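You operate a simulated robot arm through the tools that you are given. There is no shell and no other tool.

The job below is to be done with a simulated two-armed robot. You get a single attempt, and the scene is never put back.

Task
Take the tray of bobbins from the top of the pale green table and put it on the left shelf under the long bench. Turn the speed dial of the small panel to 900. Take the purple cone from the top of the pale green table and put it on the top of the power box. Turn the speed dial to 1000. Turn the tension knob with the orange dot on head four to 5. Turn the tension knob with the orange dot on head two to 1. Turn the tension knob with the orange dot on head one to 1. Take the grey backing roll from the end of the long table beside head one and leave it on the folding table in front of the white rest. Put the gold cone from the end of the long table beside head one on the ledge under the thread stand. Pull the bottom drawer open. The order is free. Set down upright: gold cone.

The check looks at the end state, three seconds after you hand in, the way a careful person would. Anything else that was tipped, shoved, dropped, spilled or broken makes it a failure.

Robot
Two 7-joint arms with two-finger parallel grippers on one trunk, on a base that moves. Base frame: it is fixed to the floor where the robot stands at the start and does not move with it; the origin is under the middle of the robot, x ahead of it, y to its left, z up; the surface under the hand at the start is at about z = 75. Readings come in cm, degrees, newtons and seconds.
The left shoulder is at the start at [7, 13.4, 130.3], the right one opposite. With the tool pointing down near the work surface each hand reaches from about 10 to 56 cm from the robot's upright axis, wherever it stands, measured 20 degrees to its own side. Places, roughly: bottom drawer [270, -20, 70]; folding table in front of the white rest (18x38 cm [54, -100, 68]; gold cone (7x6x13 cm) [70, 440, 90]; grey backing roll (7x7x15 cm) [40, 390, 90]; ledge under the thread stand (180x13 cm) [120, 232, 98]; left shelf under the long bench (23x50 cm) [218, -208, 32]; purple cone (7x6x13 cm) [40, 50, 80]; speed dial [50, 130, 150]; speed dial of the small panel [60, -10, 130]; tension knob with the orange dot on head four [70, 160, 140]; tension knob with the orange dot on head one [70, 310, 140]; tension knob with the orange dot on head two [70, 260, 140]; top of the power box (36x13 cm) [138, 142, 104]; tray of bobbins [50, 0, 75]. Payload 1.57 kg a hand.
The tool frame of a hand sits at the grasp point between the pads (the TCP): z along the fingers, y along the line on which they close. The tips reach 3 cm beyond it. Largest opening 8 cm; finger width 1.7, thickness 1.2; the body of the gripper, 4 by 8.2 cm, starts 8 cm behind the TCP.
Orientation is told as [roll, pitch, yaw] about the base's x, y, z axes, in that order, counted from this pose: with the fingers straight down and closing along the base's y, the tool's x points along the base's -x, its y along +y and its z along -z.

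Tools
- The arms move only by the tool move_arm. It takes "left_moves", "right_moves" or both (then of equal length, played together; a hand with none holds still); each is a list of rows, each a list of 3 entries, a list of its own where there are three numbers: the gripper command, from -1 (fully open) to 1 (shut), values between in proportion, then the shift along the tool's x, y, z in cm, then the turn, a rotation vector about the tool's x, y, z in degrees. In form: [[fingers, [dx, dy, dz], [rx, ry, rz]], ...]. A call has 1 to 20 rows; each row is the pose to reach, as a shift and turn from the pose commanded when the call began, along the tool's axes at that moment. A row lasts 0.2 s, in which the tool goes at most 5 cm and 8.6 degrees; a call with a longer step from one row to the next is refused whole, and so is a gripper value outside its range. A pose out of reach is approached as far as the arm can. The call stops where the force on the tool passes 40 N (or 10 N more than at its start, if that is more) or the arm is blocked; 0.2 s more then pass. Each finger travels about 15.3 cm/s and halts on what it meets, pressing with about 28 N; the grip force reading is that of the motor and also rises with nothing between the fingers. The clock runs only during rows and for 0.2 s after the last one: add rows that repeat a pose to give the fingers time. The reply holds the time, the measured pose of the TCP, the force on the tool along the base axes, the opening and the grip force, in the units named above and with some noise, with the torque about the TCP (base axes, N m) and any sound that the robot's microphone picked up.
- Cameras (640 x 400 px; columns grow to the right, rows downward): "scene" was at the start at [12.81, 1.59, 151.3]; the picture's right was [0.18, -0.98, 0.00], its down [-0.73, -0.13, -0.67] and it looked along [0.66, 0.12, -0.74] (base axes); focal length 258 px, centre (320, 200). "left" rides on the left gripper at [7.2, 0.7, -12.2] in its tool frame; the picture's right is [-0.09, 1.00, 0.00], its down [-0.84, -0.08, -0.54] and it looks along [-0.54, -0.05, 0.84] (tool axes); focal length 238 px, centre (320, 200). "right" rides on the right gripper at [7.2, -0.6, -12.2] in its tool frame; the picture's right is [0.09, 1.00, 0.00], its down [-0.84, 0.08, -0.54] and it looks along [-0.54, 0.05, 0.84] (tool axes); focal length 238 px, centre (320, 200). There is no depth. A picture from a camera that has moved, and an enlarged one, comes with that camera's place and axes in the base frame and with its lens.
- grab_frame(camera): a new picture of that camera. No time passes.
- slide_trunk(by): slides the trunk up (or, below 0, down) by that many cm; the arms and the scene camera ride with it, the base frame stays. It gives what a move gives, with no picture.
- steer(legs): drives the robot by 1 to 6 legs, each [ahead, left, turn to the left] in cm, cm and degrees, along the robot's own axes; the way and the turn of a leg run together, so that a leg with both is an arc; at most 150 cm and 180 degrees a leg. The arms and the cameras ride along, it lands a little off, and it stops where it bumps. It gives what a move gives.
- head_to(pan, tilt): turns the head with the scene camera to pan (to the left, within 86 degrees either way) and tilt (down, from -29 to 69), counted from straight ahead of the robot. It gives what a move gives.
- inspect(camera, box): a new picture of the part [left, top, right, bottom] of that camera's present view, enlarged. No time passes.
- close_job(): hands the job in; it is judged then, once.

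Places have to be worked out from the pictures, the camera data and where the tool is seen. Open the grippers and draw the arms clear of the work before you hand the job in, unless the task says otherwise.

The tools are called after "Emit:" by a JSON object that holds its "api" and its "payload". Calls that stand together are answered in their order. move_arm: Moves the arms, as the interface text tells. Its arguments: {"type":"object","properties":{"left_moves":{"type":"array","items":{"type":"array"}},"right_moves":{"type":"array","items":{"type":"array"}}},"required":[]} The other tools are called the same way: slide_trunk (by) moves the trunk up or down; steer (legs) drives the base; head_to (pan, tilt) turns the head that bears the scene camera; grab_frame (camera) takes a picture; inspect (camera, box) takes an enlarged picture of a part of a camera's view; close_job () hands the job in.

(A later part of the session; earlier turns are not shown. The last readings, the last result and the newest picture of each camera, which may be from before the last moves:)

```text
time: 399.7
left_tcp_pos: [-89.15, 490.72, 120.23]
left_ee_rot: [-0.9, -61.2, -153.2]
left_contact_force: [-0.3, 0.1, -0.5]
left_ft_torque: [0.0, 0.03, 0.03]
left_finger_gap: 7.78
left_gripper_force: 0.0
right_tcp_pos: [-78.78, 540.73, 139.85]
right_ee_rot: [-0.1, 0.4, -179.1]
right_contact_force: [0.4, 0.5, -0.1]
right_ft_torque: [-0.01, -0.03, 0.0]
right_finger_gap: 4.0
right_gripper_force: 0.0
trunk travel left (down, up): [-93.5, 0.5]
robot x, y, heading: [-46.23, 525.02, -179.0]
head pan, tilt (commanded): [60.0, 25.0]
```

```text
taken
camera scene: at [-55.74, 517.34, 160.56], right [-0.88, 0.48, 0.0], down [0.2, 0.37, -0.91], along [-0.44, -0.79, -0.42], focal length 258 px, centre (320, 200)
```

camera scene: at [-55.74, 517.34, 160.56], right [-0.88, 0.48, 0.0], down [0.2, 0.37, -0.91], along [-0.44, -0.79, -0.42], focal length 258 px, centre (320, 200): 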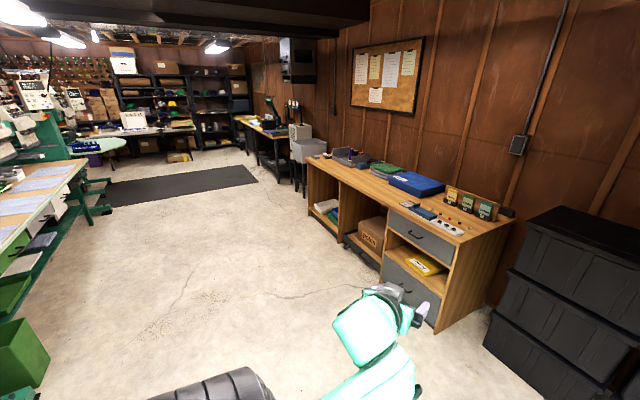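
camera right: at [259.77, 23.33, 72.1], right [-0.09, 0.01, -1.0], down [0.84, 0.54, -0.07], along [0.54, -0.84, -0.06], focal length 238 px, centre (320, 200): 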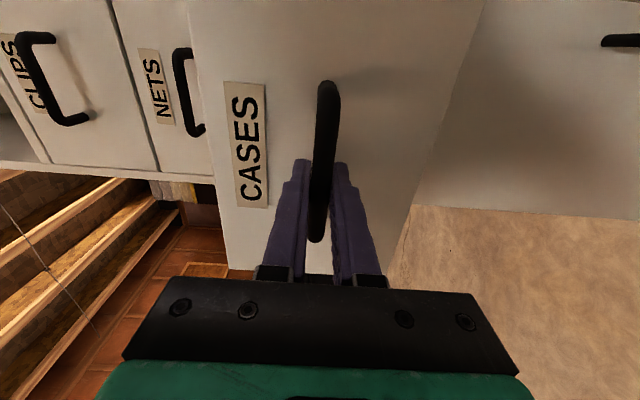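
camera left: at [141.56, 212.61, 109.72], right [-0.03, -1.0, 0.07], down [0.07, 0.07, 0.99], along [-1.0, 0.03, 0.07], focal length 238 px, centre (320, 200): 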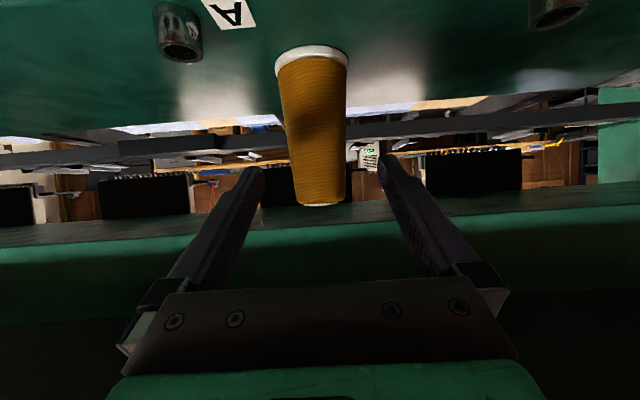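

The front side is open floor. I turn south, drive to y ≈ 310 and turn to face head one.

Emit:
{"api": "steer", "payload": {"legs": [[0, 0, 89], [150, 0, 0], [62, 0, 0], [0, 0, 90]]}}

Emit:
{"api": "head_to", "payload": {"pan": 0, "tilt": 20}}

Emit:
{"api": "grab_frame", "payload": {"camera": "scene"}}

```text
time: 417.8
left_tcp_pos: [1.6, 349.01, 120.23]
left_ee_rot: [-0.8, -61.4, 26.7]
left_contact_force: [-0.3, -0.1, 0.0]
left_ft_torque: [0.03, 0.01, -0.03]
left_finger_gap: 7.8
left_gripper_force: 0.1
right_tcp_pos: [-8.75, 299.07, 139.78]
right_ee_rot: [-0.1, 0.5, 0.8]
right_contact_force: [0.3, -0.2, 0.2]
right_ft_torque: [-0.02, 0.01, 0.02]
right_finger_gap: 4.02
right_gripper_force: 0.1
trunk travel left (down, up): [-93.5, 0.5]
robot x, y, heading: [-41.21, 314.55, 1.4]
head pan, tilt (commanded): [60.0, 25.0]
```

```text
time: 419.1
left_tcp_pos: [1.57, 349.08, 120.07]
left_ee_rot: [-1.0, -61.3, 26.6]
left_contact_force: [0.0, 0.0, 0.3]
left_ft_torque: [0.04, 0.0, 0.01]
left_finger_gap: 7.81
left_gripper_force: 0.2
right_tcp_pos: [-8.9, 299.16, 139.83]
right_ee_rot: [-0.1, 0.5, 0.9]
right_contact_force: [-0.8, -0.2, -0.4]
right_ft_torque: [0.02, -0.02, 0.01]
right_finger_gap: 4.01
right_gripper_force: 0.1
trunk travel left (down, up): [-93.5, 0.5]
robot x, y, heading: [-41.07, 314.35, 1.1]
head pan, tilt (commanded): [0.0, 20.0]
```

```text
taken
camera scene: at [-26.83, 315.09, 161.36], right [0.02, -1.0, 0.0], down [-0.34, -0.01, -0.94], along [0.94, 0.02, -0.34], focal length 258 px, centre (320, 200)
```

scene: 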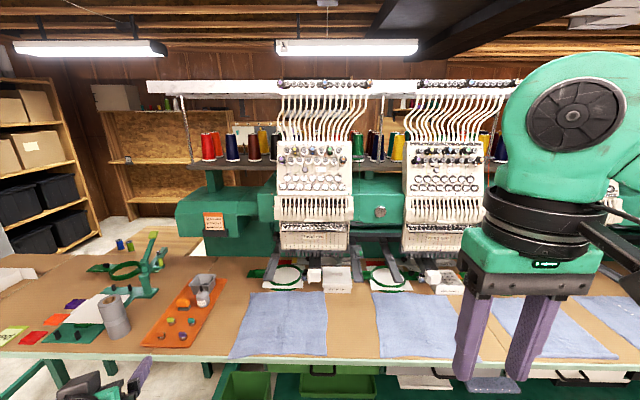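

Head one is the leftmost head, head two next. I zoom in on head one's tension knobs.

Emit:
{"api": "inspect", "payload": {"camera": "scene", "box": [260, 130, 360, 210]}}

Emit:
{"api": "inspect", "payload": {"camera": "scene", "box": [395, 130, 495, 210]}}

```text
5.00 times, centred on (310, 170) of scene
camera zoom: at [-26.83, 315.09, 161.36], right [0.02, -1.0, 0.0], down [-0.34, -0.01, -0.94], along [0.94, 0.02, -0.34], focal length 1290 px, centre (370, 350)
```

zoom: 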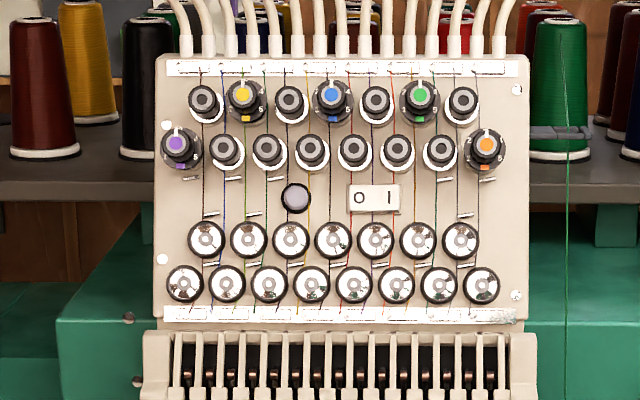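

```text
5.00 times, centred on (445, 170) of scene
camera zoom: at [-26.83, 315.09, 161.36], right [0.02, -1.0, 0.0], down [-0.34, -0.01, -0.94], along [0.94, 0.02, -0.34], focal length 1290 px, centre (-305, 350)
```

zoom: 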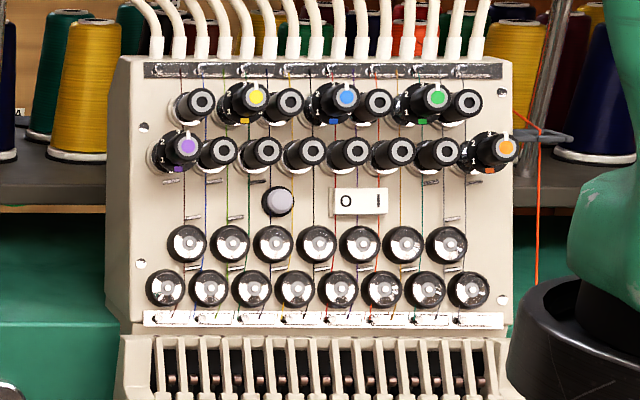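

The orange-dot knob on head one is at ≈ [68, 308, 143], the right-most in the second row. I tuck the right arm down and back, then move closer.

Emit:
{"api": "move_arm", "payload": {"right_moves": [[0, [0.7, -1.3, 2.5], [0, 0, 0]], [0, [1.4, -2.6, 5], [0, 0, 0]], [0, [2.1, -4, 7.5], [0, 0, 0]], [0, [2.8, -5.3, 10], [0, 0, 0]], [0, [3.4, -6.6, 12.5], [0, 0, 0]], [0, [4, -8, 15], [0, 0, 0]], [0, [4, -8, 18], [0, 0, 0]], [0, [4, -8, 18], [0, 0, 0]]]}}

Emit:
{"api": "steer", "payload": {"legs": [[46, -16, -1.2]]}}

Emit:
{"api": "head_to", "payload": {"pan": 10, "tilt": 20}}

Emit:
{"api": "grab_frame", "payload": {"camera": "scene"}}

Emit:
{"api": "inspect", "payload": {"camera": "scene", "box": [260, 100, 420, 240]}}

```text
time: 420.9
left_tcp_pos: [1.59, 349.06, 120.02]
left_ee_rot: [-0.8, -61.3, 26.7]
left_contact_force: [0.1, -0.2, -0.1]
left_ft_torque: [0.0, 0.03, -0.02]
left_finger_gap: 7.79
left_gripper_force: 0.0
right_tcp_pos: [-12.78, 290.97, 121.96]
right_ee_rot: [-0.1, 0.4, 0.8]
right_contact_force: [-0.3, -0.6, 0.3]
right_ft_torque: [0.01, 0.01, 0.02]
right_finger_gap: 4.02
right_gripper_force: 0.1
trunk travel left (down, up): [-93.5, 0.5]
robot x, y, heading: [-41.61, 314.55, 1.7]
head pan, tilt (commanded): [0.0, 20.0]
```

```text
time: 423.7
left_tcp_pos: [47.34, 332.38, 120.23]
left_ee_rot: [-1.0, -61.4, 25.1]
left_contact_force: [-0.5, -0.4, -0.3]
left_ft_torque: [0.01, 0.02, -0.01]
left_finger_gap: 7.82
left_gripper_force: 0.0
right_tcp_pos: [31.17, 274.75, 122.04]
right_ee_rot: [-0.1, 0.3, -0.9]
right_contact_force: [-0.4, -0.3, 0.5]
right_ft_torque: [-0.01, -0.01, 0.06]
right_finger_gap: 3.99
right_gripper_force: 0.0
trunk travel left (down, up): [-93.5, 0.5]
robot x, y, heading: [3.78, 299.41, -0.6]
head pan, tilt (commanded): [0.0, 20.0]
```

```text
time: 424.4
left_tcp_pos: [47.51, 332.36, 120.12]
left_ee_rot: [-1.0, -61.3, 25.0]
left_contact_force: [0.9, -0.3, 0.1]
left_ft_torque: [0.0, 0.0, 0.0]
left_finger_gap: 7.81
left_gripper_force: 0.0
right_tcp_pos: [31.34, 274.59, 121.82]
right_ee_rot: [0.0, 0.5, -0.9]
right_contact_force: [0.1, -0.3, -0.2]
right_ft_torque: [0.01, 0.0, 0.04]
right_finger_gap: 3.98
right_gripper_force: 0.1
trunk travel left (down, up): [-93.5, 0.5]
robot x, y, heading: [3.78, 298.88, -0.6]
head pan, tilt (commanded): [10.0, 20.0]
```

```text
taken
camera scene: at [17.95, 300.76, 161.36], right [0.17, -0.99, 0.0], down [-0.34, -0.06, -0.94], along [0.93, 0.16, -0.34], focal length 258 px, centre (320, 200)
```

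scene: 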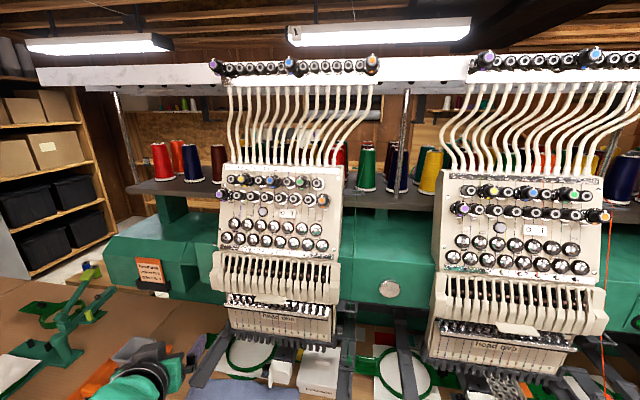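

```text
2.86 times, centred on (340, 170) of scene
camera zoom: at [17.95, 300.76, 161.36], right [0.17, -0.99, 0.0], down [-0.34, -0.06, -0.94], along [0.93, 0.16, -0.34], focal length 737 px, centre (263, 286)
```

zoom: 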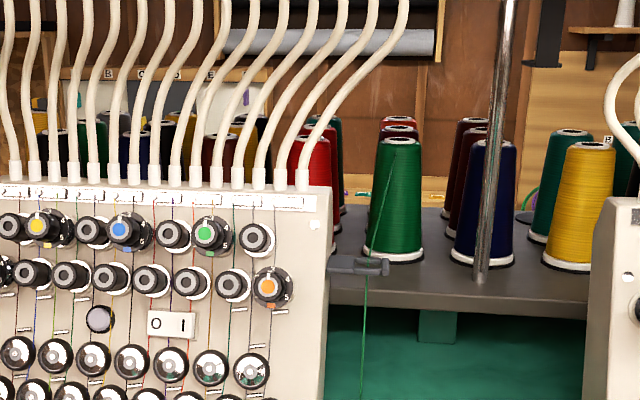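

I zoom further on head one's orange knob to read its scale.

Emit:
{"api": "inspect", "payload": {"camera": "scene", "box": [290, 175, 350, 220]}}

Emit:
{"api": "inspect", "payload": {"camera": "scene", "box": [310, 190, 334, 208]}}

Emit:
{"api": "inspect", "payload": {"camera": "scene", "box": [570, 195, 630, 235]}}

```text
8.89 times, centred on (320, 198) of scene
camera zoom: at [17.95, 300.76, 161.36], right [0.17, -0.99, 0.0], down [-0.34, -0.06, -0.94], along [0.93, 0.16, -0.34], focal length 2293 px, centre (320, 222)
```

zoom: 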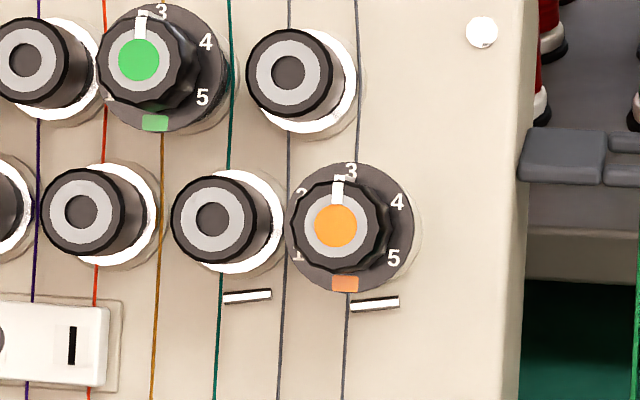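

```text
16.00 times, centred on (322, 199) of scene
camera zoom: at [17.95, 300.76, 161.36], right [0.17, -0.99, 0.0], down [-0.34, -0.06, -0.94], along [0.93, 0.16, -0.34], focal length 4127 px, centre (288, 216)
```

zoom: 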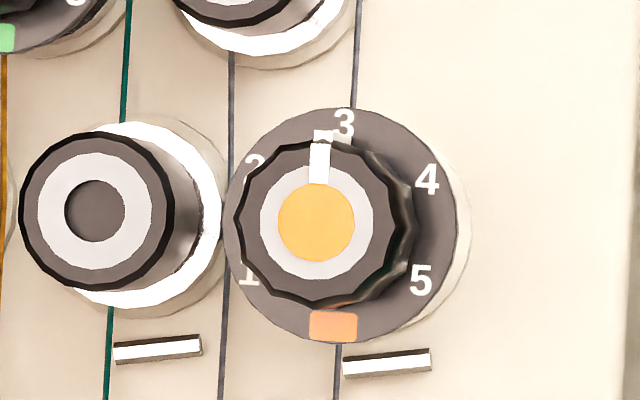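

```text
10.00 times, centred on (600, 215) of scene
camera zoom: at [17.95, 300.76, 161.36], right [0.17, -0.99, 0.0], down [-0.34, -0.06, -0.94], along [0.93, 0.16, -0.34], focal length 2579 px, centre (-2480, 50)
```

zoom: 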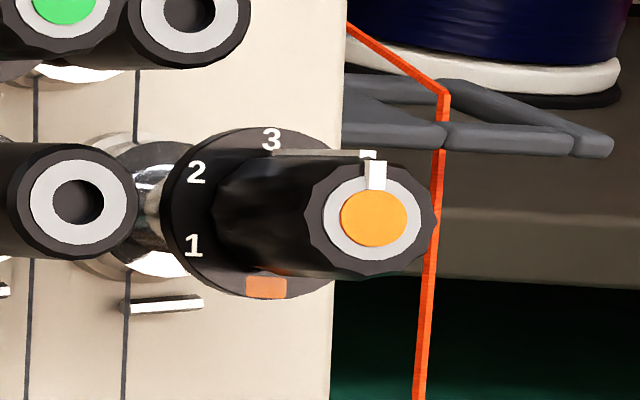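

Each dial runs 1–5 at 60° steps; head one's orange knob points to 3 and must go to 1 (−120°). The knob axis tilts up about 20°. I bring the left hand in front of it with a −70° pitch.

Emit:
{"api": "move_arm", "payload": {"left_moves": [[-0.5, [-1.8, -2.44, -1.91], [2.85, -1.11, 1.3]], [-0.5, [-3.6, -4.88, -3.83], [5.7, -2.2, 2.6]], [-0.5, [-5.4, -7.3, -5.74], [8.55, -3.3, 3.9]], [-0.5, [-7.2, -9.75, -7.65], [11.4, -4.4, 5.2]], [-0.5, [-9, -12.2, -9.56], [14.25, -5.5, 6.5]], [-0.5, [-10.8, -14.6, -11.5], [17.1, -6.6, 7.8]], [-0.5, [-12.6, -17, -13.4], [19.95, -7.75, 9.1]], [-0.5, [-14.4, -19.5, -15.3], [22.8, -8.86, 10.4]], [-0.5, [-14.4, -19.5, -15.3], [22.8, -8.86, 10.4]]]}}

Emit:
{"api": "grab_frame", "payload": {"camera": "left"}}

Emit:
{"api": "grab_frame", "payload": {"camera": "scene"}}

```text
time: 425.1
left_tcp_pos: [48.32, 330.01, 126.32]
left_ee_rot: [24.6, -64.2, -3.2]
left_contact_force: [-0.4, -0.7, 0.0]
left_ft_torque: [0.01, 0.01, -0.02]
left_finger_gap: 5.99
left_gripper_force: 0.1
left hand out of reach, approached as far as the arm can: row 2, 3
right_tcp_pos: [31.36, 274.68, 122.07]
right_ee_rot: [-0.1, 0.5, -0.9]
right_contact_force: [0.6, 0.7, -0.4]
right_ft_torque: [0.0, 0.01, 0.02]
right_finger_gap: 4.03
right_gripper_force: 0.1
trunk travel left (down, up): [-93.5, 0.5]
robot x, y, heading: [3.85, 299.41, -0.4]
head pan, tilt (commanded): [10.0, 20.0]
stopped in row 3 (left hand): the arm was blocked; the commanded pose is now the measured one
```

```text
taken
camera left: at [34.9, 326.17, 124.73], right [-0.28, 0.92, 0.26], down [-0.07, -0.29, 0.95], along [0.96, 0.25, 0.14], focal length 238 px, centre (320, 200)
```

left: 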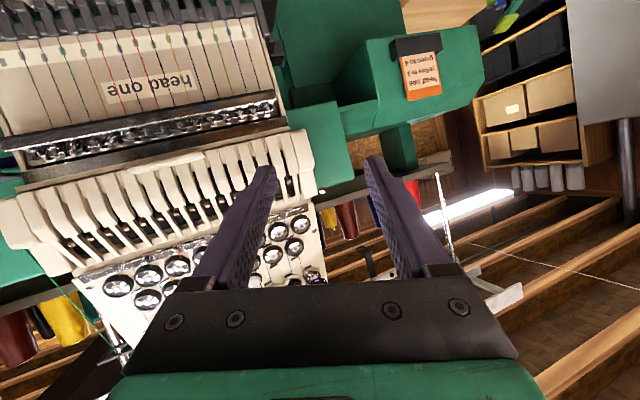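

```text
taken
camera scene: at [17.93, 300.83, 161.37], right [0.17, -0.99, 0.0], down [-0.34, -0.06, -0.94], along [0.93, 0.16, -0.34], focal length 258 px, centre (320, 200)
```

scene: 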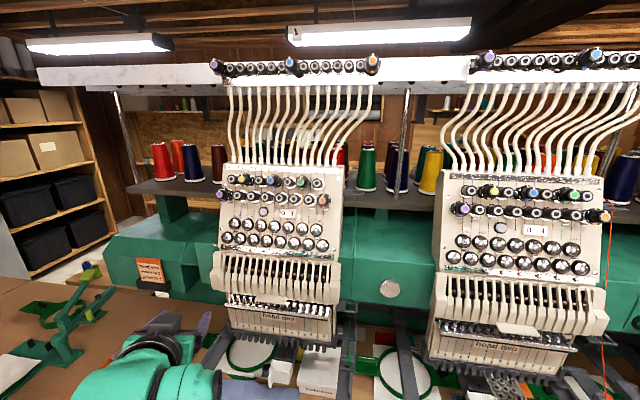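

The combined move was blocked by the arm's posture. I try translating first, without rotation, toward the front of head one.

Emit:
{"api": "move_arm", "payload": {"left_moves": [[-0.5, [-2, -2.6, -1.5], [0, 0, 0]], [-0.5, [-4, -5.2, -3], [0, 0, 0]], [-0.5, [-6, -7.7, -4.5], [0, 0, 0]], [-0.5, [-8, -10.3, -6], [0, 0, 0]], [-0.5, [-10, -12.9, -7.5], [0, 0, 0]], [-0.5, [-10, -12.9, -7.5], [0, 0, 0]]]}}

Emit:
{"api": "grab_frame", "payload": {"camera": "scene"}}

```text
time: 425.9
left_tcp_pos: [49.57, 322.75, 132.23]
left_ee_rot: [45.1, -61.3, -18.7]
left_contact_force: [0.8, -0.1, 0.2]
left_ft_torque: [-0.02, -0.01, -0.01]
left_finger_gap: 6.02
left_gripper_force: 0.0
right_tcp_pos: [31.29, 274.58, 121.97]
right_ee_rot: [-0.1, 0.5, -0.9]
right_contact_force: [-0.3, 0.3, 0.1]
right_ft_torque: [0.0, 0.03, 0.02]
right_finger_gap: 4.02
right_gripper_force: 0.0
trunk travel left (down, up): [-93.5, 0.5]
robot x, y, heading: [3.92, 298.79, -0.2]
head pan, tilt (commanded): [10.0, 20.0]
stopped in row 4 (left hand): the arm was blocked; the commanded pose is now the measured one
```

```text
taken
camera scene: at [18.0, 300.76, 161.36], right [0.17, -0.99, 0.0], down [-0.34, -0.06, -0.94], along [0.93, 0.16, -0.34], focal length 258 px, centre (320, 200)
```

scene: 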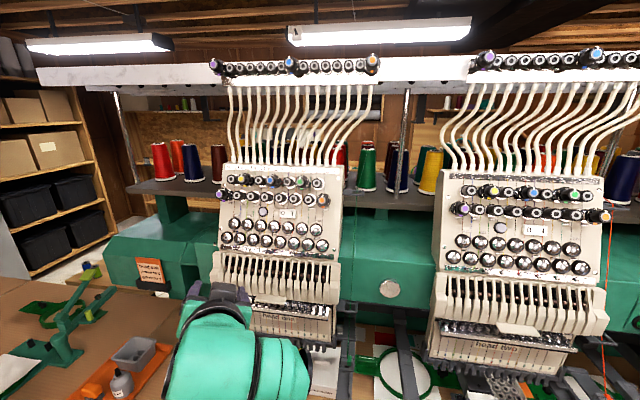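

The wrist is hitting a joint limit in this posture. I read the hand's exact orientation so I can return it to fingers-down and re-approach as at the start.

Emit:
{"api": "grab_frame", "payload": {"camera": "left"}}

```text
taken
camera left: at [36.27, 318.71, 130.25], right [-0.32, 0.85, 0.42], down [-0.03, -0.45, 0.89], along [0.95, 0.27, 0.17], focal length 238 px, centre (320, 200)
```

left: 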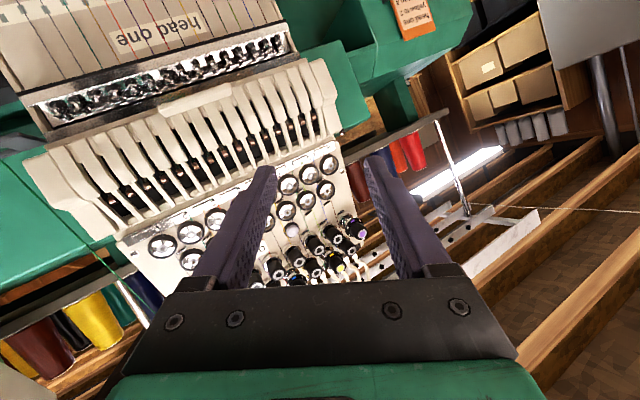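

I rotate the left hand back to fingers-down near the body, a posture known to be comfortable.

Emit:
{"api": "move_arm", "payload": {"left_moves": [[-0.5, [1.6, -0.45, -0.5], [3.03, 6.32, 0.78]], [-0.5, [3.2, -0.9, -1.0], [6.06, 12.64, 1.56]], [-0.5, [4.8, -1.35, -1.4], [9.1, 18.96, 2.34]], [-0.5, [6.4, -1.8, -1.9], [12.1, 25.3, 3.1]], [-0.5, [8, -2.25, -2.4], [15.15, 31.6, 3.9]], [-0.5, [9.6, -2.7, -2.9], [18.2, 37.9, 4.7]], [-0.5, [11.2, -3.15, -3.4], [21.2, 44.2, 5.5]], [-0.5, [12.8, -3.6, -3.8], [24.2, 50.6, 6.2]], [-0.5, [14.4, -4, -4.3], [27.3, 56.9, 7]], [-0.5, [16.1, -4.5, -4.8], [30.3, 63.2, 7.8]], [-0.5, [16.1, -4.5, -4.8], [30.3, 63.2, 7.8]]]}}

Emit:
{"api": "grab_frame", "payload": {"camera": "scene"}}

```text
time: 426.8
left_tcp_pos: [46.67, 324.87, 128.82]
left_ee_rot: [36.3, -43.9, -9.2]
left_contact_force: [0.4, 0.6, 0.3]
left_ft_torque: [0.05, 0.0, 0.0]
left_finger_gap: 6.0
left_gripper_force: 0.1
right_tcp_pos: [31.44, 274.69, 121.89]
right_ee_rot: [-0.1, 0.5, -0.9]
right_contact_force: [-0.8, 0.3, -0.3]
right_ft_torque: [-0.02, -0.05, -0.01]
right_finger_gap: 4.03
right_gripper_force: 0.0
trunk travel left (down, up): [-93.5, 0.5]
robot x, y, heading: [3.41, 298.92, -0.7]
head pan, tilt (commanded): [10.0, 20.0]
stopped in row 4 (left hand): the arm was blocked; the commanded pose is now the measured one
```

```text
taken
camera scene: at [17.99, 300.73, 161.36], right [0.17, -0.99, 0.0], down [-0.34, -0.06, -0.94], along [0.93, 0.16, -0.34], focal length 258 px, centre (320, 200)
```

scene: 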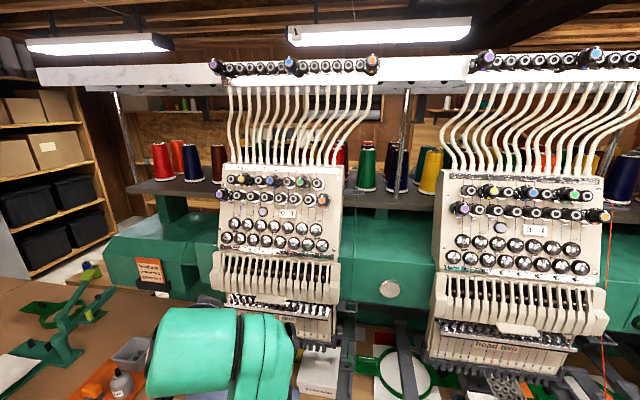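

Blocked again — I look at the left arm itself to see what it is touching.

Emit:
{"api": "head_to", "payload": {"pan": 60, "tilt": 45}}

Emit:
{"api": "grab_frame", "payload": {"camera": "scene"}}

Emit:
{"api": "head_to", "payload": {"pan": 30, "tilt": 45}}

Emit:
{"api": "grab_frame", "payload": {"camera": "scene"}}

```text
time: 427.9
left_tcp_pos: [46.63, 324.92, 128.75]
left_ee_rot: [36.3, -43.8, -9.3]
left_contact_force: [-0.4, 0.2, -0.8]
left_ft_torque: [0.0, -0.06, -0.01]
left_finger_gap: 6.02
left_gripper_force: 0.0
right_tcp_pos: [31.36, 274.7, 121.9]
right_ee_rot: [-0.2, 0.5, -0.9]
right_contact_force: [0.1, 1.0, -0.3]
right_ft_torque: [-0.01, 0.01, -0.02]
right_finger_gap: 4.0
right_gripper_force: 0.1
trunk travel left (down, up): [-93.5, 0.5]
robot x, y, heading: [3.38, 298.95, -0.5]
head pan, tilt (commanded): [60.0, 45.0]
```

```text
taken
camera scene: at [12.92, 306.2, 157.5], right [0.86, -0.51, 0.0], down [-0.36, -0.61, -0.71], along [0.36, 0.61, -0.71], focal length 258 px, centre (320, 200)
```

scene: 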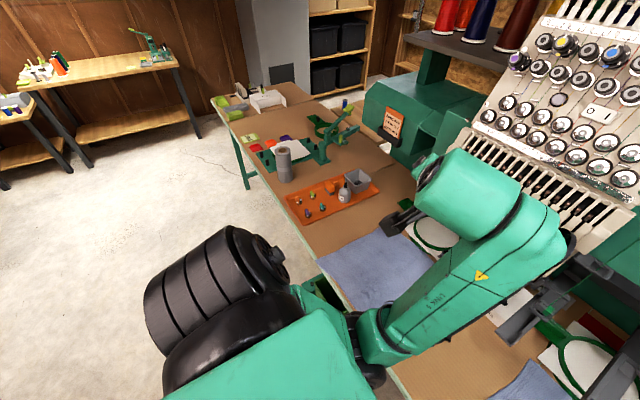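

```text
time: 428.9
left_tcp_pos: [46.65, 324.94, 128.78]
left_ee_rot: [36.2, -43.8, -9.2]
left_contact_force: [0.2, 0.6, -0.2]
left_ft_torque: [-0.01, 0.01, 0.02]
left_finger_gap: 5.99
left_gripper_force: 0.1
right_tcp_pos: [31.31, 274.65, 121.88]
right_ee_rot: [-0.2, 0.4, -0.9]
right_contact_force: [0.9, 0.4, 0.1]
right_ft_torque: [-0.02, 0.0, -0.02]
right_finger_gap: 4.0
right_gripper_force: 0.1
trunk travel left (down, up): [-93.5, 0.5]
robot x, y, heading: [3.8, 299.11, -0.5]
head pan, tilt (commanded): [30.0, 45.0]
```

```text
taken
camera scene: at [15.84, 303.22, 157.5], right [0.49, -0.87, 0.0], down [-0.61, -0.35, -0.71], along [0.61, 0.35, -0.71], focal length 258 px, centre (320, 200)
```

scene: 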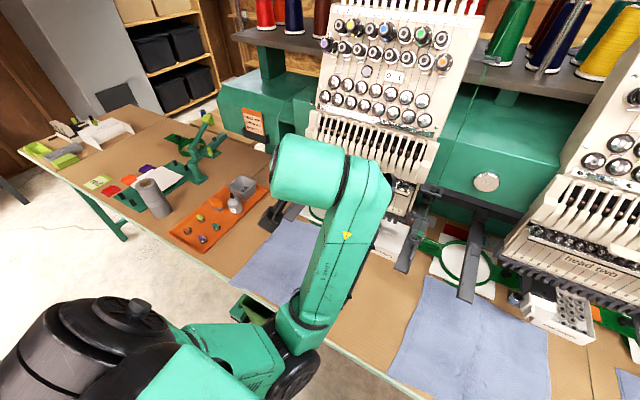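

The left elbow has folded down in front of the torso. I read the hand's axes again and try moving it outward (left) to unfold the elbow.

Emit:
{"api": "grab_frame", "payload": {"camera": "left"}}

```text
taken
camera left: at [33.48, 320.24, 131.14], right [-0.21, 0.85, 0.49], down [0.27, -0.43, 0.86], along [0.94, 0.31, -0.14], focal length 238 px, centre (320, 200)
```

left: 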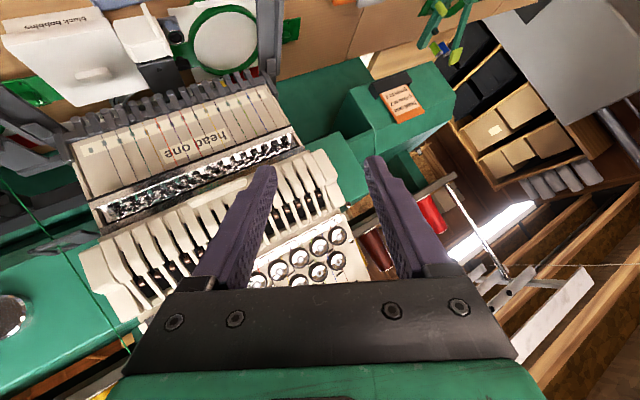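

Emit:
{"api": "move_arm", "payload": {"left_moves": [[-0.5, [1.5, 2.7, 2.6], [0, 0, 0]], [-0.5, [3, 5.5, 5.2], [0, 0, 0]], [-0.5, [4.5, 8.2, 7.8], [0, 0, 0]], [-0.5, [6, 11, 10.4], [0, 0, 0]], [-0.5, [7.5, 13.7, 13], [0, 0, 0]], [-0.5, [7.5, 13.7, 13], [0, 0, 0]]]}}

Emit:
{"api": "grab_frame", "payload": {"camera": "scene"}}

Emit:
{"api": "grab_frame", "payload": {"camera": "left"}}

```text
time: 430.3
left_tcp_pos: [45.94, 344.14, 121.73]
left_ee_rot: [36.1, -43.8, -9.2]
left_contact_force: [0.6, 0.9, -0.5]
left_ft_torque: [-0.04, 0.02, 0.01]
left_finger_gap: 6.0
left_gripper_force: 0.0
right_tcp_pos: [31.3, 274.72, 121.97]
right_ee_rot: [-0.1, 0.5, -1.0]
right_contact_force: [0.3, -0.1, 0.6]
right_ft_torque: [0.01, -0.01, -0.01]
right_finger_gap: 3.98
right_gripper_force: 0.0
trunk travel left (down, up): [-93.5, 0.5]
robot x, y, heading: [3.4, 299.31, -0.3]
head pan, tilt (commanded): [30.0, 45.0]
```

```text
taken
camera scene: at [15.85, 303.15, 157.5], right [0.49, -0.87, 0.0], down [-0.62, -0.35, -0.71], along [0.61, 0.35, -0.71], focal length 258 px, centre (320, 200)
```

scene: 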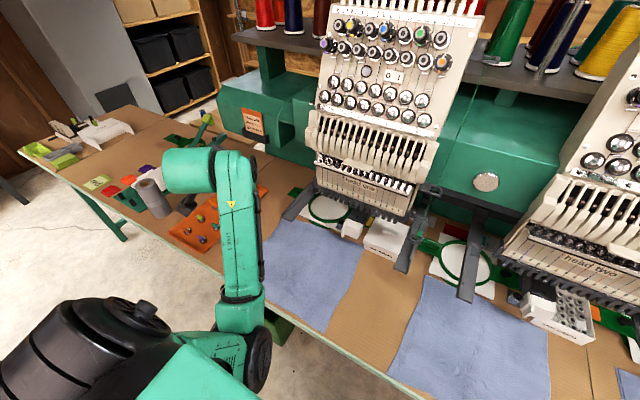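

```text
taken
camera left: at [32.92, 339.53, 124.08], right [-0.21, 0.85, 0.49], down [0.27, -0.43, 0.86], along [0.94, 0.31, -0.14], focal length 238 px, centre (320, 200)
```

left: 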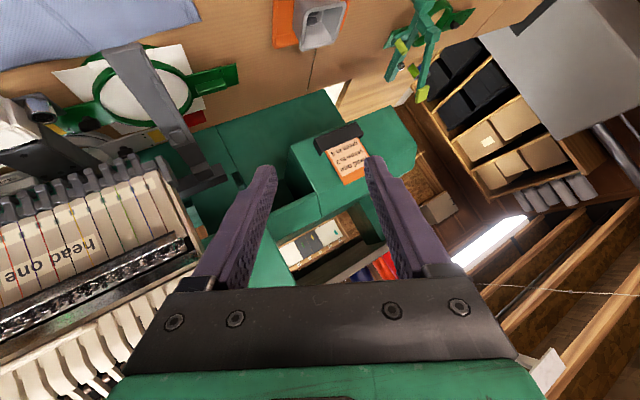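

That moved freely. Now I rotate to fingers-down out here.

Emit:
{"api": "move_arm", "payload": {"left_moves": [[-0.5, [0.5, -0.5, -0.4], [3.85, 5.6, 0.7]], [-0.5, [1, -1, -0.8], [7.7, 11.2, 1.4]], [-0.5, [1.5, -1.6, -1.2], [11.6, 16.7, 2]], [-0.5, [2, -2.2, -1.6], [15.4, 22.3, 2.7]], [-0.5, [2.6, -2.8, -2], [19.3, 27.9, 3.4]], [-0.5, [3.2, -3.4, -2.5], [23.1, 33.5, 4.1]], [-0.5, [3.8, -4, -3], [27, 39, 4.7]], [-0.5, [4.3, -4.5, -3.3], [30.8, 44.6, 5.4]], [-0.5, [4.3, -4.5, -3.3], [30.8, 44.6, 5.4]]]}}

Emit:
{"api": "grab_frame", "payload": {"camera": "scene"}}

```text
time: 432.3
left_tcp_pos: [41.98, 338.99, 118.92]
left_ee_rot: [0.1, -0.2, -0.1]
left_contact_force: [-0.2, -0.4, 0.0]
left_ft_torque: [-0.01, 0.0, -0.02]
left_finger_gap: 6.05
left_gripper_force: 0.0
right_tcp_pos: [31.37, 274.76, 121.95]
right_ee_rot: [-0.1, 0.5, -1.0]
right_contact_force: [-0.8, 0.4, 0.4]
right_ft_torque: [-0.01, 0.0, 0.01]
right_finger_gap: 4.02
right_gripper_force: 0.1
trunk travel left (down, up): [-93.5, 0.5]
robot x, y, heading: [3.67, 299.11, -0.8]
head pan, tilt (commanded): [30.0, 45.0]
```

```text
taken
camera scene: at [15.82, 303.25, 157.5], right [0.49, -0.87, 0.0], down [-0.61, -0.35, -0.71], along [0.62, 0.35, -0.71], focal length 258 px, centre (320, 200)
```

scene: 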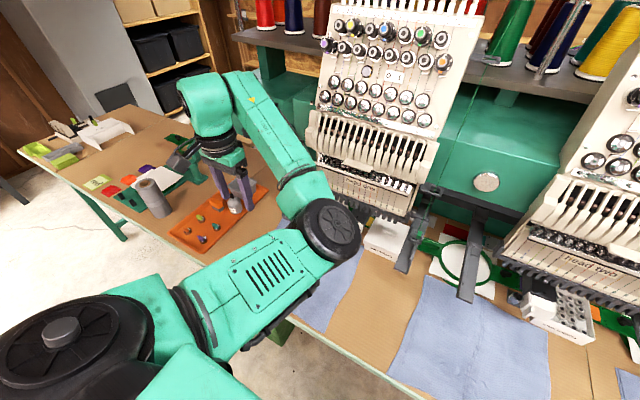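

The left arm has flipped its elbow inward. I'll use the right arm for the knobs; first I stretch the left arm out to the side to let its elbow unfold.

Emit:
{"api": "move_arm", "payload": {"left_moves": [[0, [0.5, 3.5, 0], [0, 0, 0]], [0, [1, 7, 0], [0, 0, 0]], [0, [1.5, 10.5, 0], [0, 0, 0]], [0, [2, 14, 0], [0, 0, 0]], [0, [2.5, 17.5, 0], [0, 0, 0]], [0, [3, 21, 0], [0, 0, 0]], [0, [4, 24, 0], [0, 0, 0]], [0, [5, 27, 0], [0, 0, 0]], [0, [5, 27, 0], [0, 0, 0]]]}}

Emit:
{"api": "grab_frame", "payload": {"camera": "scene"}}

```text
time: 434.3
left_tcp_pos: [37.55, 365.7, 119.19]
left_ee_rot: [0.7, -0.7, -1.1]
left_contact_force: [0.4, 0.5, 0.1]
left_ft_torque: [0.02, 0.01, 0.01]
left_finger_gap: 4.0
left_gripper_force: 0.1
left hand out of reach, approached as far as the arm can: row 8
right_tcp_pos: [31.45, 274.67, 121.92]
right_ee_rot: [-0.1, 0.5, -0.9]
right_contact_force: [-0.5, 0.2, -0.2]
right_ft_torque: [0.02, -0.01, -0.01]
right_finger_gap: 4.01
right_gripper_force: 0.2
trunk travel left (down, up): [-93.5, 0.5]
robot x, y, heading: [3.9, 298.88, -0.3]
head pan, tilt (commanded): [30.0, 45.0]
```

```text
taken
camera scene: at [15.88, 303.17, 157.49], right [0.49, -0.87, 0.0], down [-0.62, -0.35, -0.71], along [0.61, 0.35, -0.71], focal length 258 px, centre (320, 200)
```

scene: 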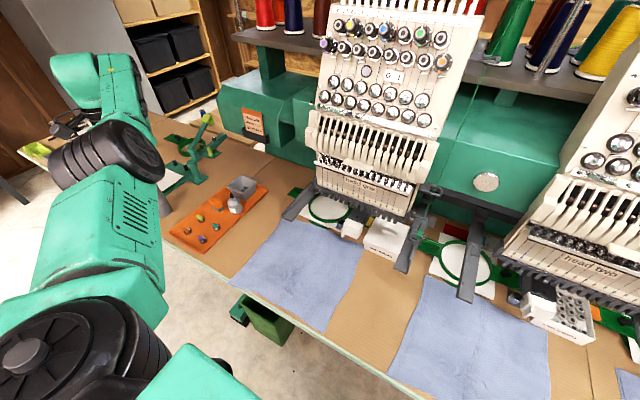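

Nearly straight now. I draw the left hand back toward the robot's left side, so the elbow should fold outward/backward.

Emit:
{"api": "move_arm", "payload": {"left_moves": [[0, [3.5, 0, 0], [0, 0, 0]], [0, [7, 0, 0], [0, 0, 0]], [0, [10.5, -1, 0], [0, 0, 0]], [0, [14, -2, 0], [0, 0, 0]], [0, [17.5, -4, 0], [0, 0, 0]], [0, [20, -7, 0], [0, 0, 0]], [0, [21, -10, 0], [0, 0, 0]], [0, [21, -10, 0], [0, 0, 0]]]}}

Emit:
{"api": "head_to", "payload": {"pan": 70, "tilt": 45}}

Emit:
{"api": "grab_frame", "payload": {"camera": "scene"}}

```text
time: 436.1
left_tcp_pos: [16.09, 356.08, 118.59]
left_ee_rot: [-0.2, -0.4, -0.2]
left_contact_force: [0.6, -0.5, -0.4]
left_ft_torque: [-0.03, -0.02, 0.01]
left_finger_gap: 3.98
left_gripper_force: 0.1
right_tcp_pos: [31.33, 274.69, 121.9]
right_ee_rot: [-0.1, 0.4, -0.9]
right_contact_force: [-0.4, 0.4, -0.1]
right_ft_torque: [-0.03, -0.02, -0.04]
right_finger_gap: 4.01
right_gripper_force: 0.1
trunk travel left (down, up): [-93.5, 0.5]
robot x, y, heading: [3.85, 299.17, -0.5]
head pan, tilt (commanded): [30.0, 45.0]
```

```text
time: 437.2
left_tcp_pos: [16.09, 356.13, 118.57]
left_ee_rot: [0.0, -0.4, -0.2]
left_contact_force: [0.3, -0.6, 0.3]
left_ft_torque: [0.02, 0.01, 0.01]
left_finger_gap: 4.01
left_gripper_force: 0.0
right_tcp_pos: [31.41, 274.73, 121.91]
right_ee_rot: [-0.1, 0.6, -0.9]
right_contact_force: [-0.2, 0.4, 0.0]
right_ft_torque: [-0.02, 0.0, -0.01]
right_finger_gap: 4.01
right_gripper_force: 0.1
trunk travel left (down, up): [-93.5, 0.5]
robot x, y, heading: [3.37, 298.78, -0.6]
head pan, tilt (commanded): [70.0, 45.0]
```

```text
taken
camera scene: at [11.63, 306.79, 157.5], right [0.94, -0.35, 0.0], down [-0.25, -0.66, -0.71], along [0.25, 0.66, -0.71], focal length 258 px, centre (320, 200)
```

scene: 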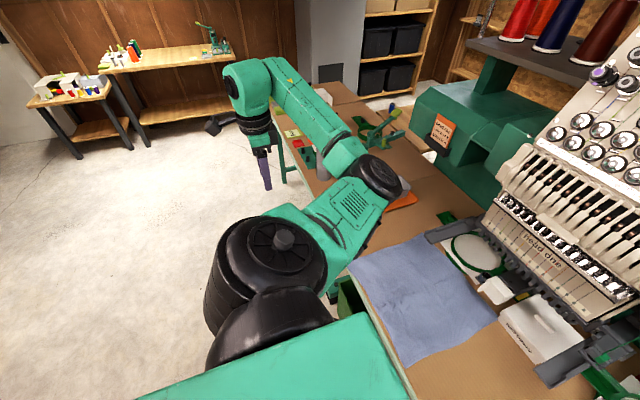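

The left arm can stay parked at the side; I'll do the remaining work with the right arm. I strafe left so head one's knob is in front of the right arm.

Emit:
{"api": "steer", "payload": {"legs": [[1, 20, 0.5]]}}

Emit:
{"api": "move_arm", "payload": {"right_moves": [[-0.3, [-1.8, 0.9, -1.5], [0, -6.4, 0]], [-0.3, [-3.6, 1.8, -3], [0, -12.7, 0]], [-0.3, [-5.4, 2.7, -4.5], [0, -19.1, 0]], [-0.3, [-7.2, 3.6, -6], [0, -25.5, 0]], [-0.3, [-9, 4.5, -7.5], [0, -31.8, 0]], [-0.3, [-10.8, 5.4, -9], [0, -38.2, 0]], [-0.3, [-12.6, 6.3, -10.5], [0, -44.5, 0]], [-0.3, [-14.4, 7.2, -12], [0, -50.9, 0]], [-0.3, [-16.2, 8.1, -13.5], [0, -57.3, 0]], [-0.3, [-18, 9, -15], [0, -63.6, 0]], [-0.3, [-20, 10, -17], [0, -70, 0]], [-0.3, [-20, 10, -17], [0, -70, 0]]]}}

Emit:
{"api": "head_to", "payload": {"pan": -5, "tilt": 20}}

Emit:
{"api": "grab_frame", "payload": {"camera": "scene"}}

Emit:
{"api": "grab_frame", "payload": {"camera": "right"}}

```text
time: 438.8
left_tcp_pos: [16.68, 375.89, 118.82]
left_ee_rot: [0.3, -0.4, 0.3]
left_contact_force: [0.1, 0.1, 0.4]
left_ft_torque: [0.02, 0.01, 0.03]
left_finger_gap: 3.98
left_gripper_force: 0.1
right_tcp_pos: [32.62, 294.42, 121.83]
right_ee_rot: [0.1, 0.5, -0.3]
right_contact_force: [-0.1, 0.9, 0.1]
right_ft_torque: [0.02, 0.02, 0.03]
right_finger_gap: 4.01
right_gripper_force: 0.1
trunk travel left (down, up): [-93.5, 0.5]
robot x, y, heading: [4.73, 319.22, -0.1]
head pan, tilt (commanded): [70.0, 45.0]
```

```text
time: 441.4
left_tcp_pos: [16.66, 376.08, 118.55]
left_ee_rot: [0.0, -0.3, 0.3]
left_contact_force: [0.0, 0.3, 0.1]
left_ft_torque: [0.04, -0.01, -0.01]
left_finger_gap: 3.99
left_gripper_force: 0.1
right_tcp_pos: [53.0, 304.71, 138.88]
right_ee_rot: [-0.2, -69.6, -0.3]
right_contact_force: [0.3, 0.7, 0.3]
right_ft_torque: [0.03, 0.03, -0.01]
right_finger_gap: 5.19
right_gripper_force: 0.0
trunk travel left (down, up): [-93.5, 0.5]
robot x, y, heading: [4.94, 318.89, -0.0]
head pan, tilt (commanded): [70.0, 45.0]
```

```text
time: 442.8
left_tcp_pos: [16.76, 376.22, 118.47]
left_ee_rot: [0.0, -0.3, 0.3]
left_contact_force: [-0.6, 0.8, 0.6]
left_ft_torque: [-0.02, -0.03, 0.0]
left_finger_gap: 4.0
left_gripper_force: 0.1
right_tcp_pos: [53.08, 304.63, 138.71]
right_ee_rot: [-0.3, -69.6, -0.3]
right_contact_force: [0.2, -0.1, 0.1]
right_ft_torque: [0.02, 0.0, 0.0]
right_finger_gap: 5.21
right_gripper_force: 0.0
trunk travel left (down, up): [-93.5, 0.5]
robot x, y, heading: [4.8, 319.13, 0.2]
head pan, tilt (commanded): [-5.0, 20.0]
```

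```text
taken
camera scene: at [19.14, 318.36, 161.36], right [-0.09, -1.0, 0.0], down [-0.34, 0.03, -0.94], along [0.94, -0.08, -0.34], focal length 258 px, centre (320, 200)
```

scene: 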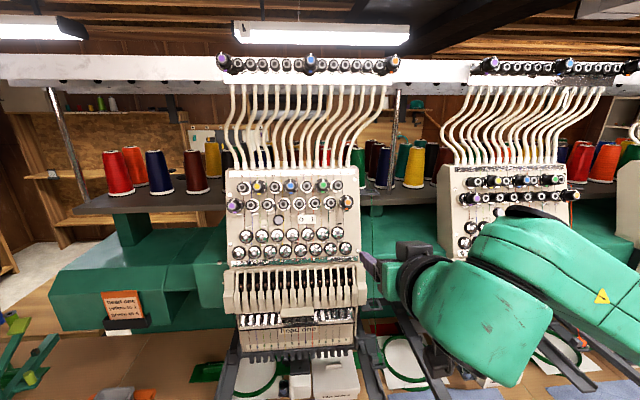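

```text
taken
camera right: at [39.14, 304.11, 136.36], right [-0.02, 1.0, -0.09], down [-0.21, 0.08, 0.97], along [0.98, 0.04, 0.21], focal length 238 px, centre (320, 200)
```

right: 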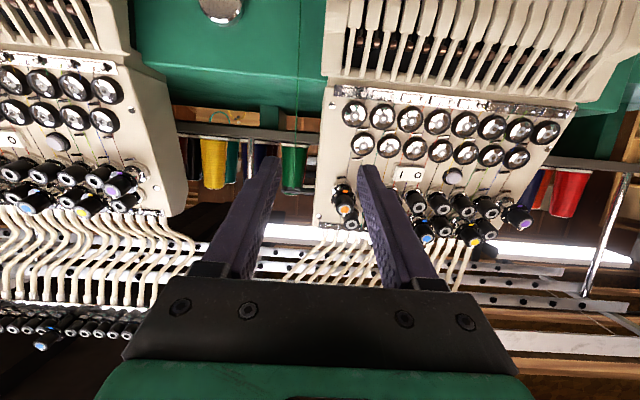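

The right arm reaches well. I zoom on the orange knob from the right wrist camera.

Emit:
{"api": "inspect", "payload": {"camera": "right", "box": [310, 160, 390, 240]}}

Emit:
{"api": "inspect", "payload": {"camera": "scene", "box": [320, 175, 380, 225]}}

```text
5.00 times, centred on (350, 200) of right
camera zoom: at [39.14, 304.11, 136.36], right [-0.02, 1.0, -0.09], down [-0.21, 0.08, 0.97], along [0.98, 0.04, 0.21], focal length 1192 px, centre (170, 200)
```

zoom: 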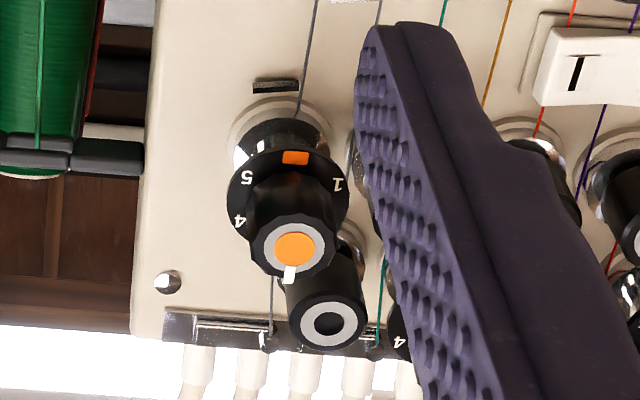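

```text
8.00 times, centred on (350, 200) of scene
camera zoom: at [19.14, 318.36, 161.36], right [-0.09, -1.0, 0.0], down [-0.34, 0.03, -0.94], along [0.94, -0.08, -0.34], focal length 2064 px, centre (80, 200)
```

zoom: 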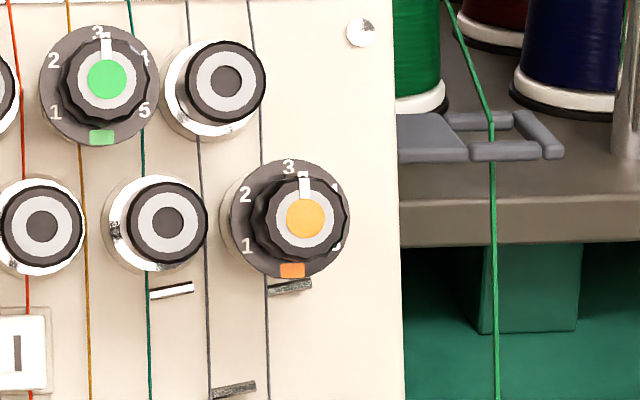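

Knob face ≈ [66.6, 308.5, 143.5], axis tilted 20.6°; it sticks out ~1 cm beyond its neighbours. I move to a pre-grasp point on its axis with roll −28° (so I can turn to −148°).

Emit:
{"api": "move_arm", "payload": {"right_moves": [[-0.3, [-2.3, 1, 0.6], [0, 0, -7]], [-0.3, [-4.6, 2, 1.2], [0, 0, -14]], [-0.3, [-7, 3, 1.7], [0, 0, -21]], [-0.3, [-9.29, 3.9, 2.31], [0, 0, -28]], [-0.3, [-9.29, 3.9, 2.31], [0, 0, -28]], [-0.3, [-9.29, 3.9, 2.31], [0, 0, -28]]]}}

Emit:
{"api": "grab_frame", "payload": {"camera": "right"}}

Emit:
{"api": "inspect", "payload": {"camera": "right", "box": [240, 90, 400, 220]}}

```text
time: 444.2
left_tcp_pos: [16.76, 376.25, 118.72]
left_ee_rot: [0.1, -0.3, 0.3]
left_contact_force: [1.0, -0.8, -0.6]
left_ft_torque: [0.03, 0.02, 0.02]
left_finger_gap: 3.99
left_gripper_force: 0.0
right_tcp_pos: [58.3, 308.62, 146.5]
right_ee_rot: [-51.6, -55.8, 56.3]
right_contact_force: [-0.5, 0.6, 0.0]
right_ft_torque: [0.01, -0.02, 0.02]
right_finger_gap: 5.19
right_gripper_force: 0.0
trunk travel left (down, up): [-93.5, 0.5]
robot x, y, heading: [4.91, 318.96, -0.2]
head pan, tilt (commanded): [-5.0, 20.0]
```

```text
taken
camera right: at [44.81, 304.75, 145.18], right [-0.19, 0.84, -0.52], down [-0.26, 0.46, 0.85], along [0.95, 0.29, 0.13], focal length 238 px, centre (320, 200)
```

right: 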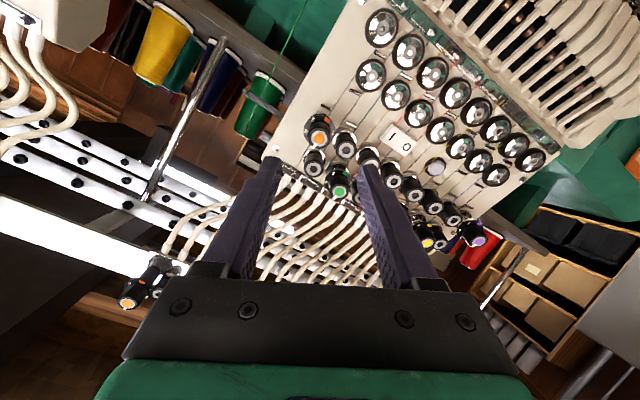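

```text
3.08 times, centred on (320, 155) of right
camera zoom: at [44.81, 304.75, 145.18], right [-0.19, 0.84, -0.52], down [-0.26, 0.46, 0.85], along [0.95, 0.29, 0.13], focal length 733 px, centre (320, 338)
```

zoom: 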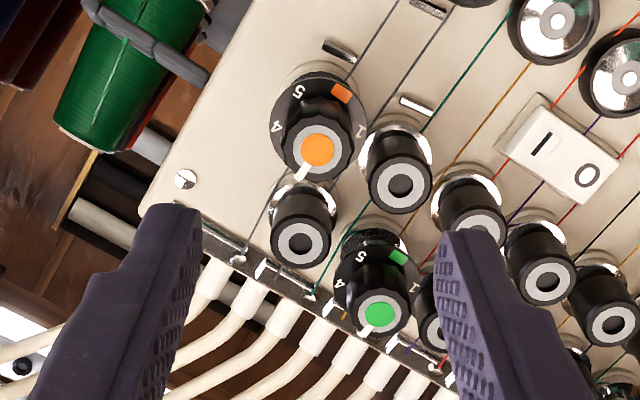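

Alignment is within 3 mm. I narrow the fingers to 3.4 cm, correct, and advance until the tips overlap the knob by ~1.2 cm.

Emit:
{"api": "move_arm", "payload": {"right_moves": [[0.15, [0.28, -0.06, 0], [0, 0, 0]], [0.15, [0.28, -0.06, 2.4], [0, 0, 0]], [0.15, [0.28, -0.06, 4.8], [0, 0, 0]], [0.15, [0.28, -0.06, 6.9], [0, 0, 0]], [0.15, [0.28, -0.06, 6.9], [0, 0, 0]]]}}

Emit:
{"api": "inspect", "payload": {"camera": "right", "box": [240, 90, 400, 220]}}

Emit:
{"api": "inspect", "payload": {"camera": "scene", "box": [300, 160, 400, 240]}}

```text
time: 445.4
left_tcp_pos: [16.56, 376.22, 118.55]
left_ee_rot: [-0.1, -0.3, 0.3]
left_contact_force: [0.0, 0.3, -0.7]
left_ft_torque: [0.0, 0.01, 0.03]
left_finger_gap: 3.99
left_gripper_force: 0.0
right_tcp_pos: [64.64, 308.25, 143.91]
right_ee_rot: [-51.6, -55.6, 56.1]
right_contact_force: [-0.2, 0.0, 0.5]
right_ft_torque: [0.04, -0.01, -0.01]
right_finger_gap: 3.38
right_gripper_force: 0.0
trunk travel left (down, up): [-93.5, 0.5]
robot x, y, heading: [4.92, 319.02, 0.1]
head pan, tilt (commanded): [-5.0, 20.0]
```

```text
3.08 times, centred on (320, 155) of right
camera zoom: at [51.19, 304.36, 142.57], right [-0.19, 0.84, -0.52], down [-0.26, 0.46, 0.85], along [0.95, 0.29, 0.13], focal length 733 px, centre (320, 338)
```

zoom: 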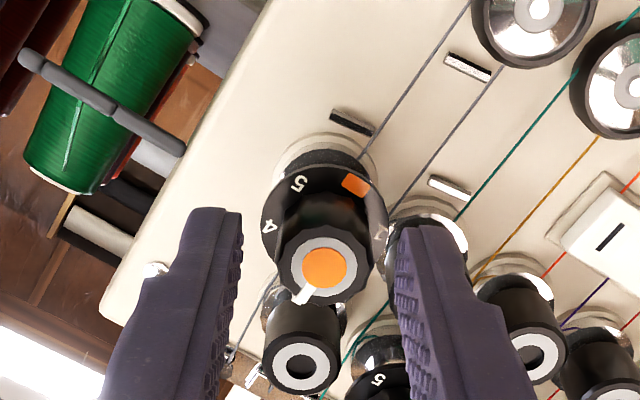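

```text
5.00 times, centred on (350, 200) of scene
camera zoom: at [19.1, 318.34, 161.37], right [-0.09, -1.0, 0.0], down [-0.34, 0.03, -0.94], along [0.94, -0.08, -0.34], focal length 1290 px, centre (170, 200)
```

zoom: 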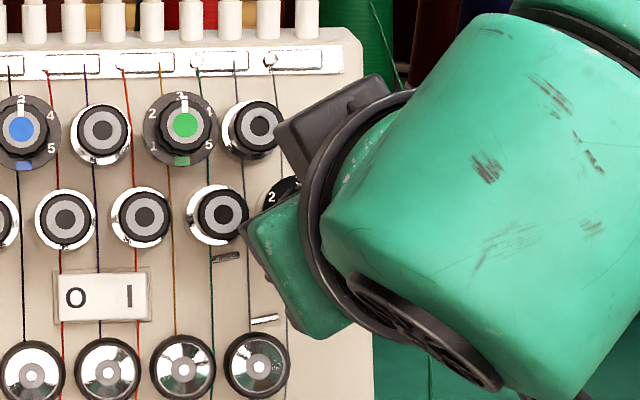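

Aligned: the face is 1.9 cm ahead of the TCP. I advance 2 mm and close on the knob.

Emit:
{"api": "move_arm", "payload": {"right_moves": [[0.15, [0, 0.12, 0.2], [0, 0, 0]], [0.4, [0, 0.12, 0.2], [0, 0, 0]], [0.7, [0, 0.12, 0.2], [0, 0, 0]], [1, [0, 0.12, 0.2], [0, 0, 0]], [1, [0, 0.12, 0.2], [0, 0, 0]]]}}

Emit:
{"api": "inspect", "payload": {"camera": "right", "box": [240, 90, 400, 220]}}

```text
time: 446.6
left_tcp_pos: [16.78, 376.24, 118.58]
left_ee_rot: [0.1, -0.2, 0.3]
left_contact_force: [0.4, -0.5, 0.1]
left_ft_torque: [0.01, -0.02, 0.01]
left_finger_gap: 3.98
left_gripper_force: 0.0
right_tcp_pos: [64.98, 308.35, 143.83]
right_ee_rot: [-51.6, -55.8, 56.1]
right_contact_force: [0.4, -0.4, 1.8]
right_ft_torque: [-0.04, 0.37, -0.04]
right_finger_gap: 2.15
right_gripper_force: 34.5
trunk travel left (down, up): [-93.5, 0.5]
robot x, y, heading: [4.91, 318.89, -0.0]
head pan, tilt (commanded): [-5.0, 20.0]
```

```text
3.08 times, centred on (320, 155) of right
camera zoom: at [51.45, 304.49, 142.47], right [-0.19, 0.84, -0.52], down [-0.26, 0.46, 0.85], along [0.95, 0.29, 0.13], focal length 733 px, centre (320, 338)
```

zoom: 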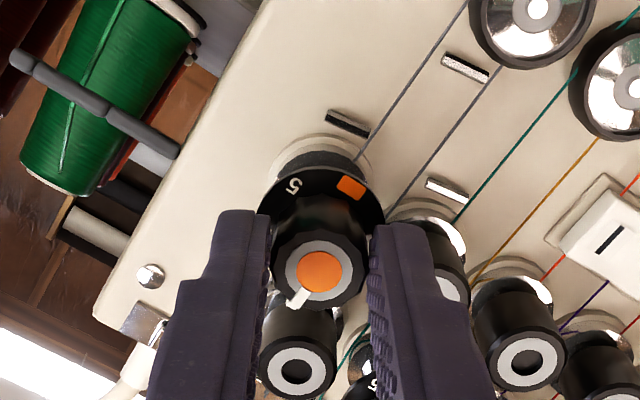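

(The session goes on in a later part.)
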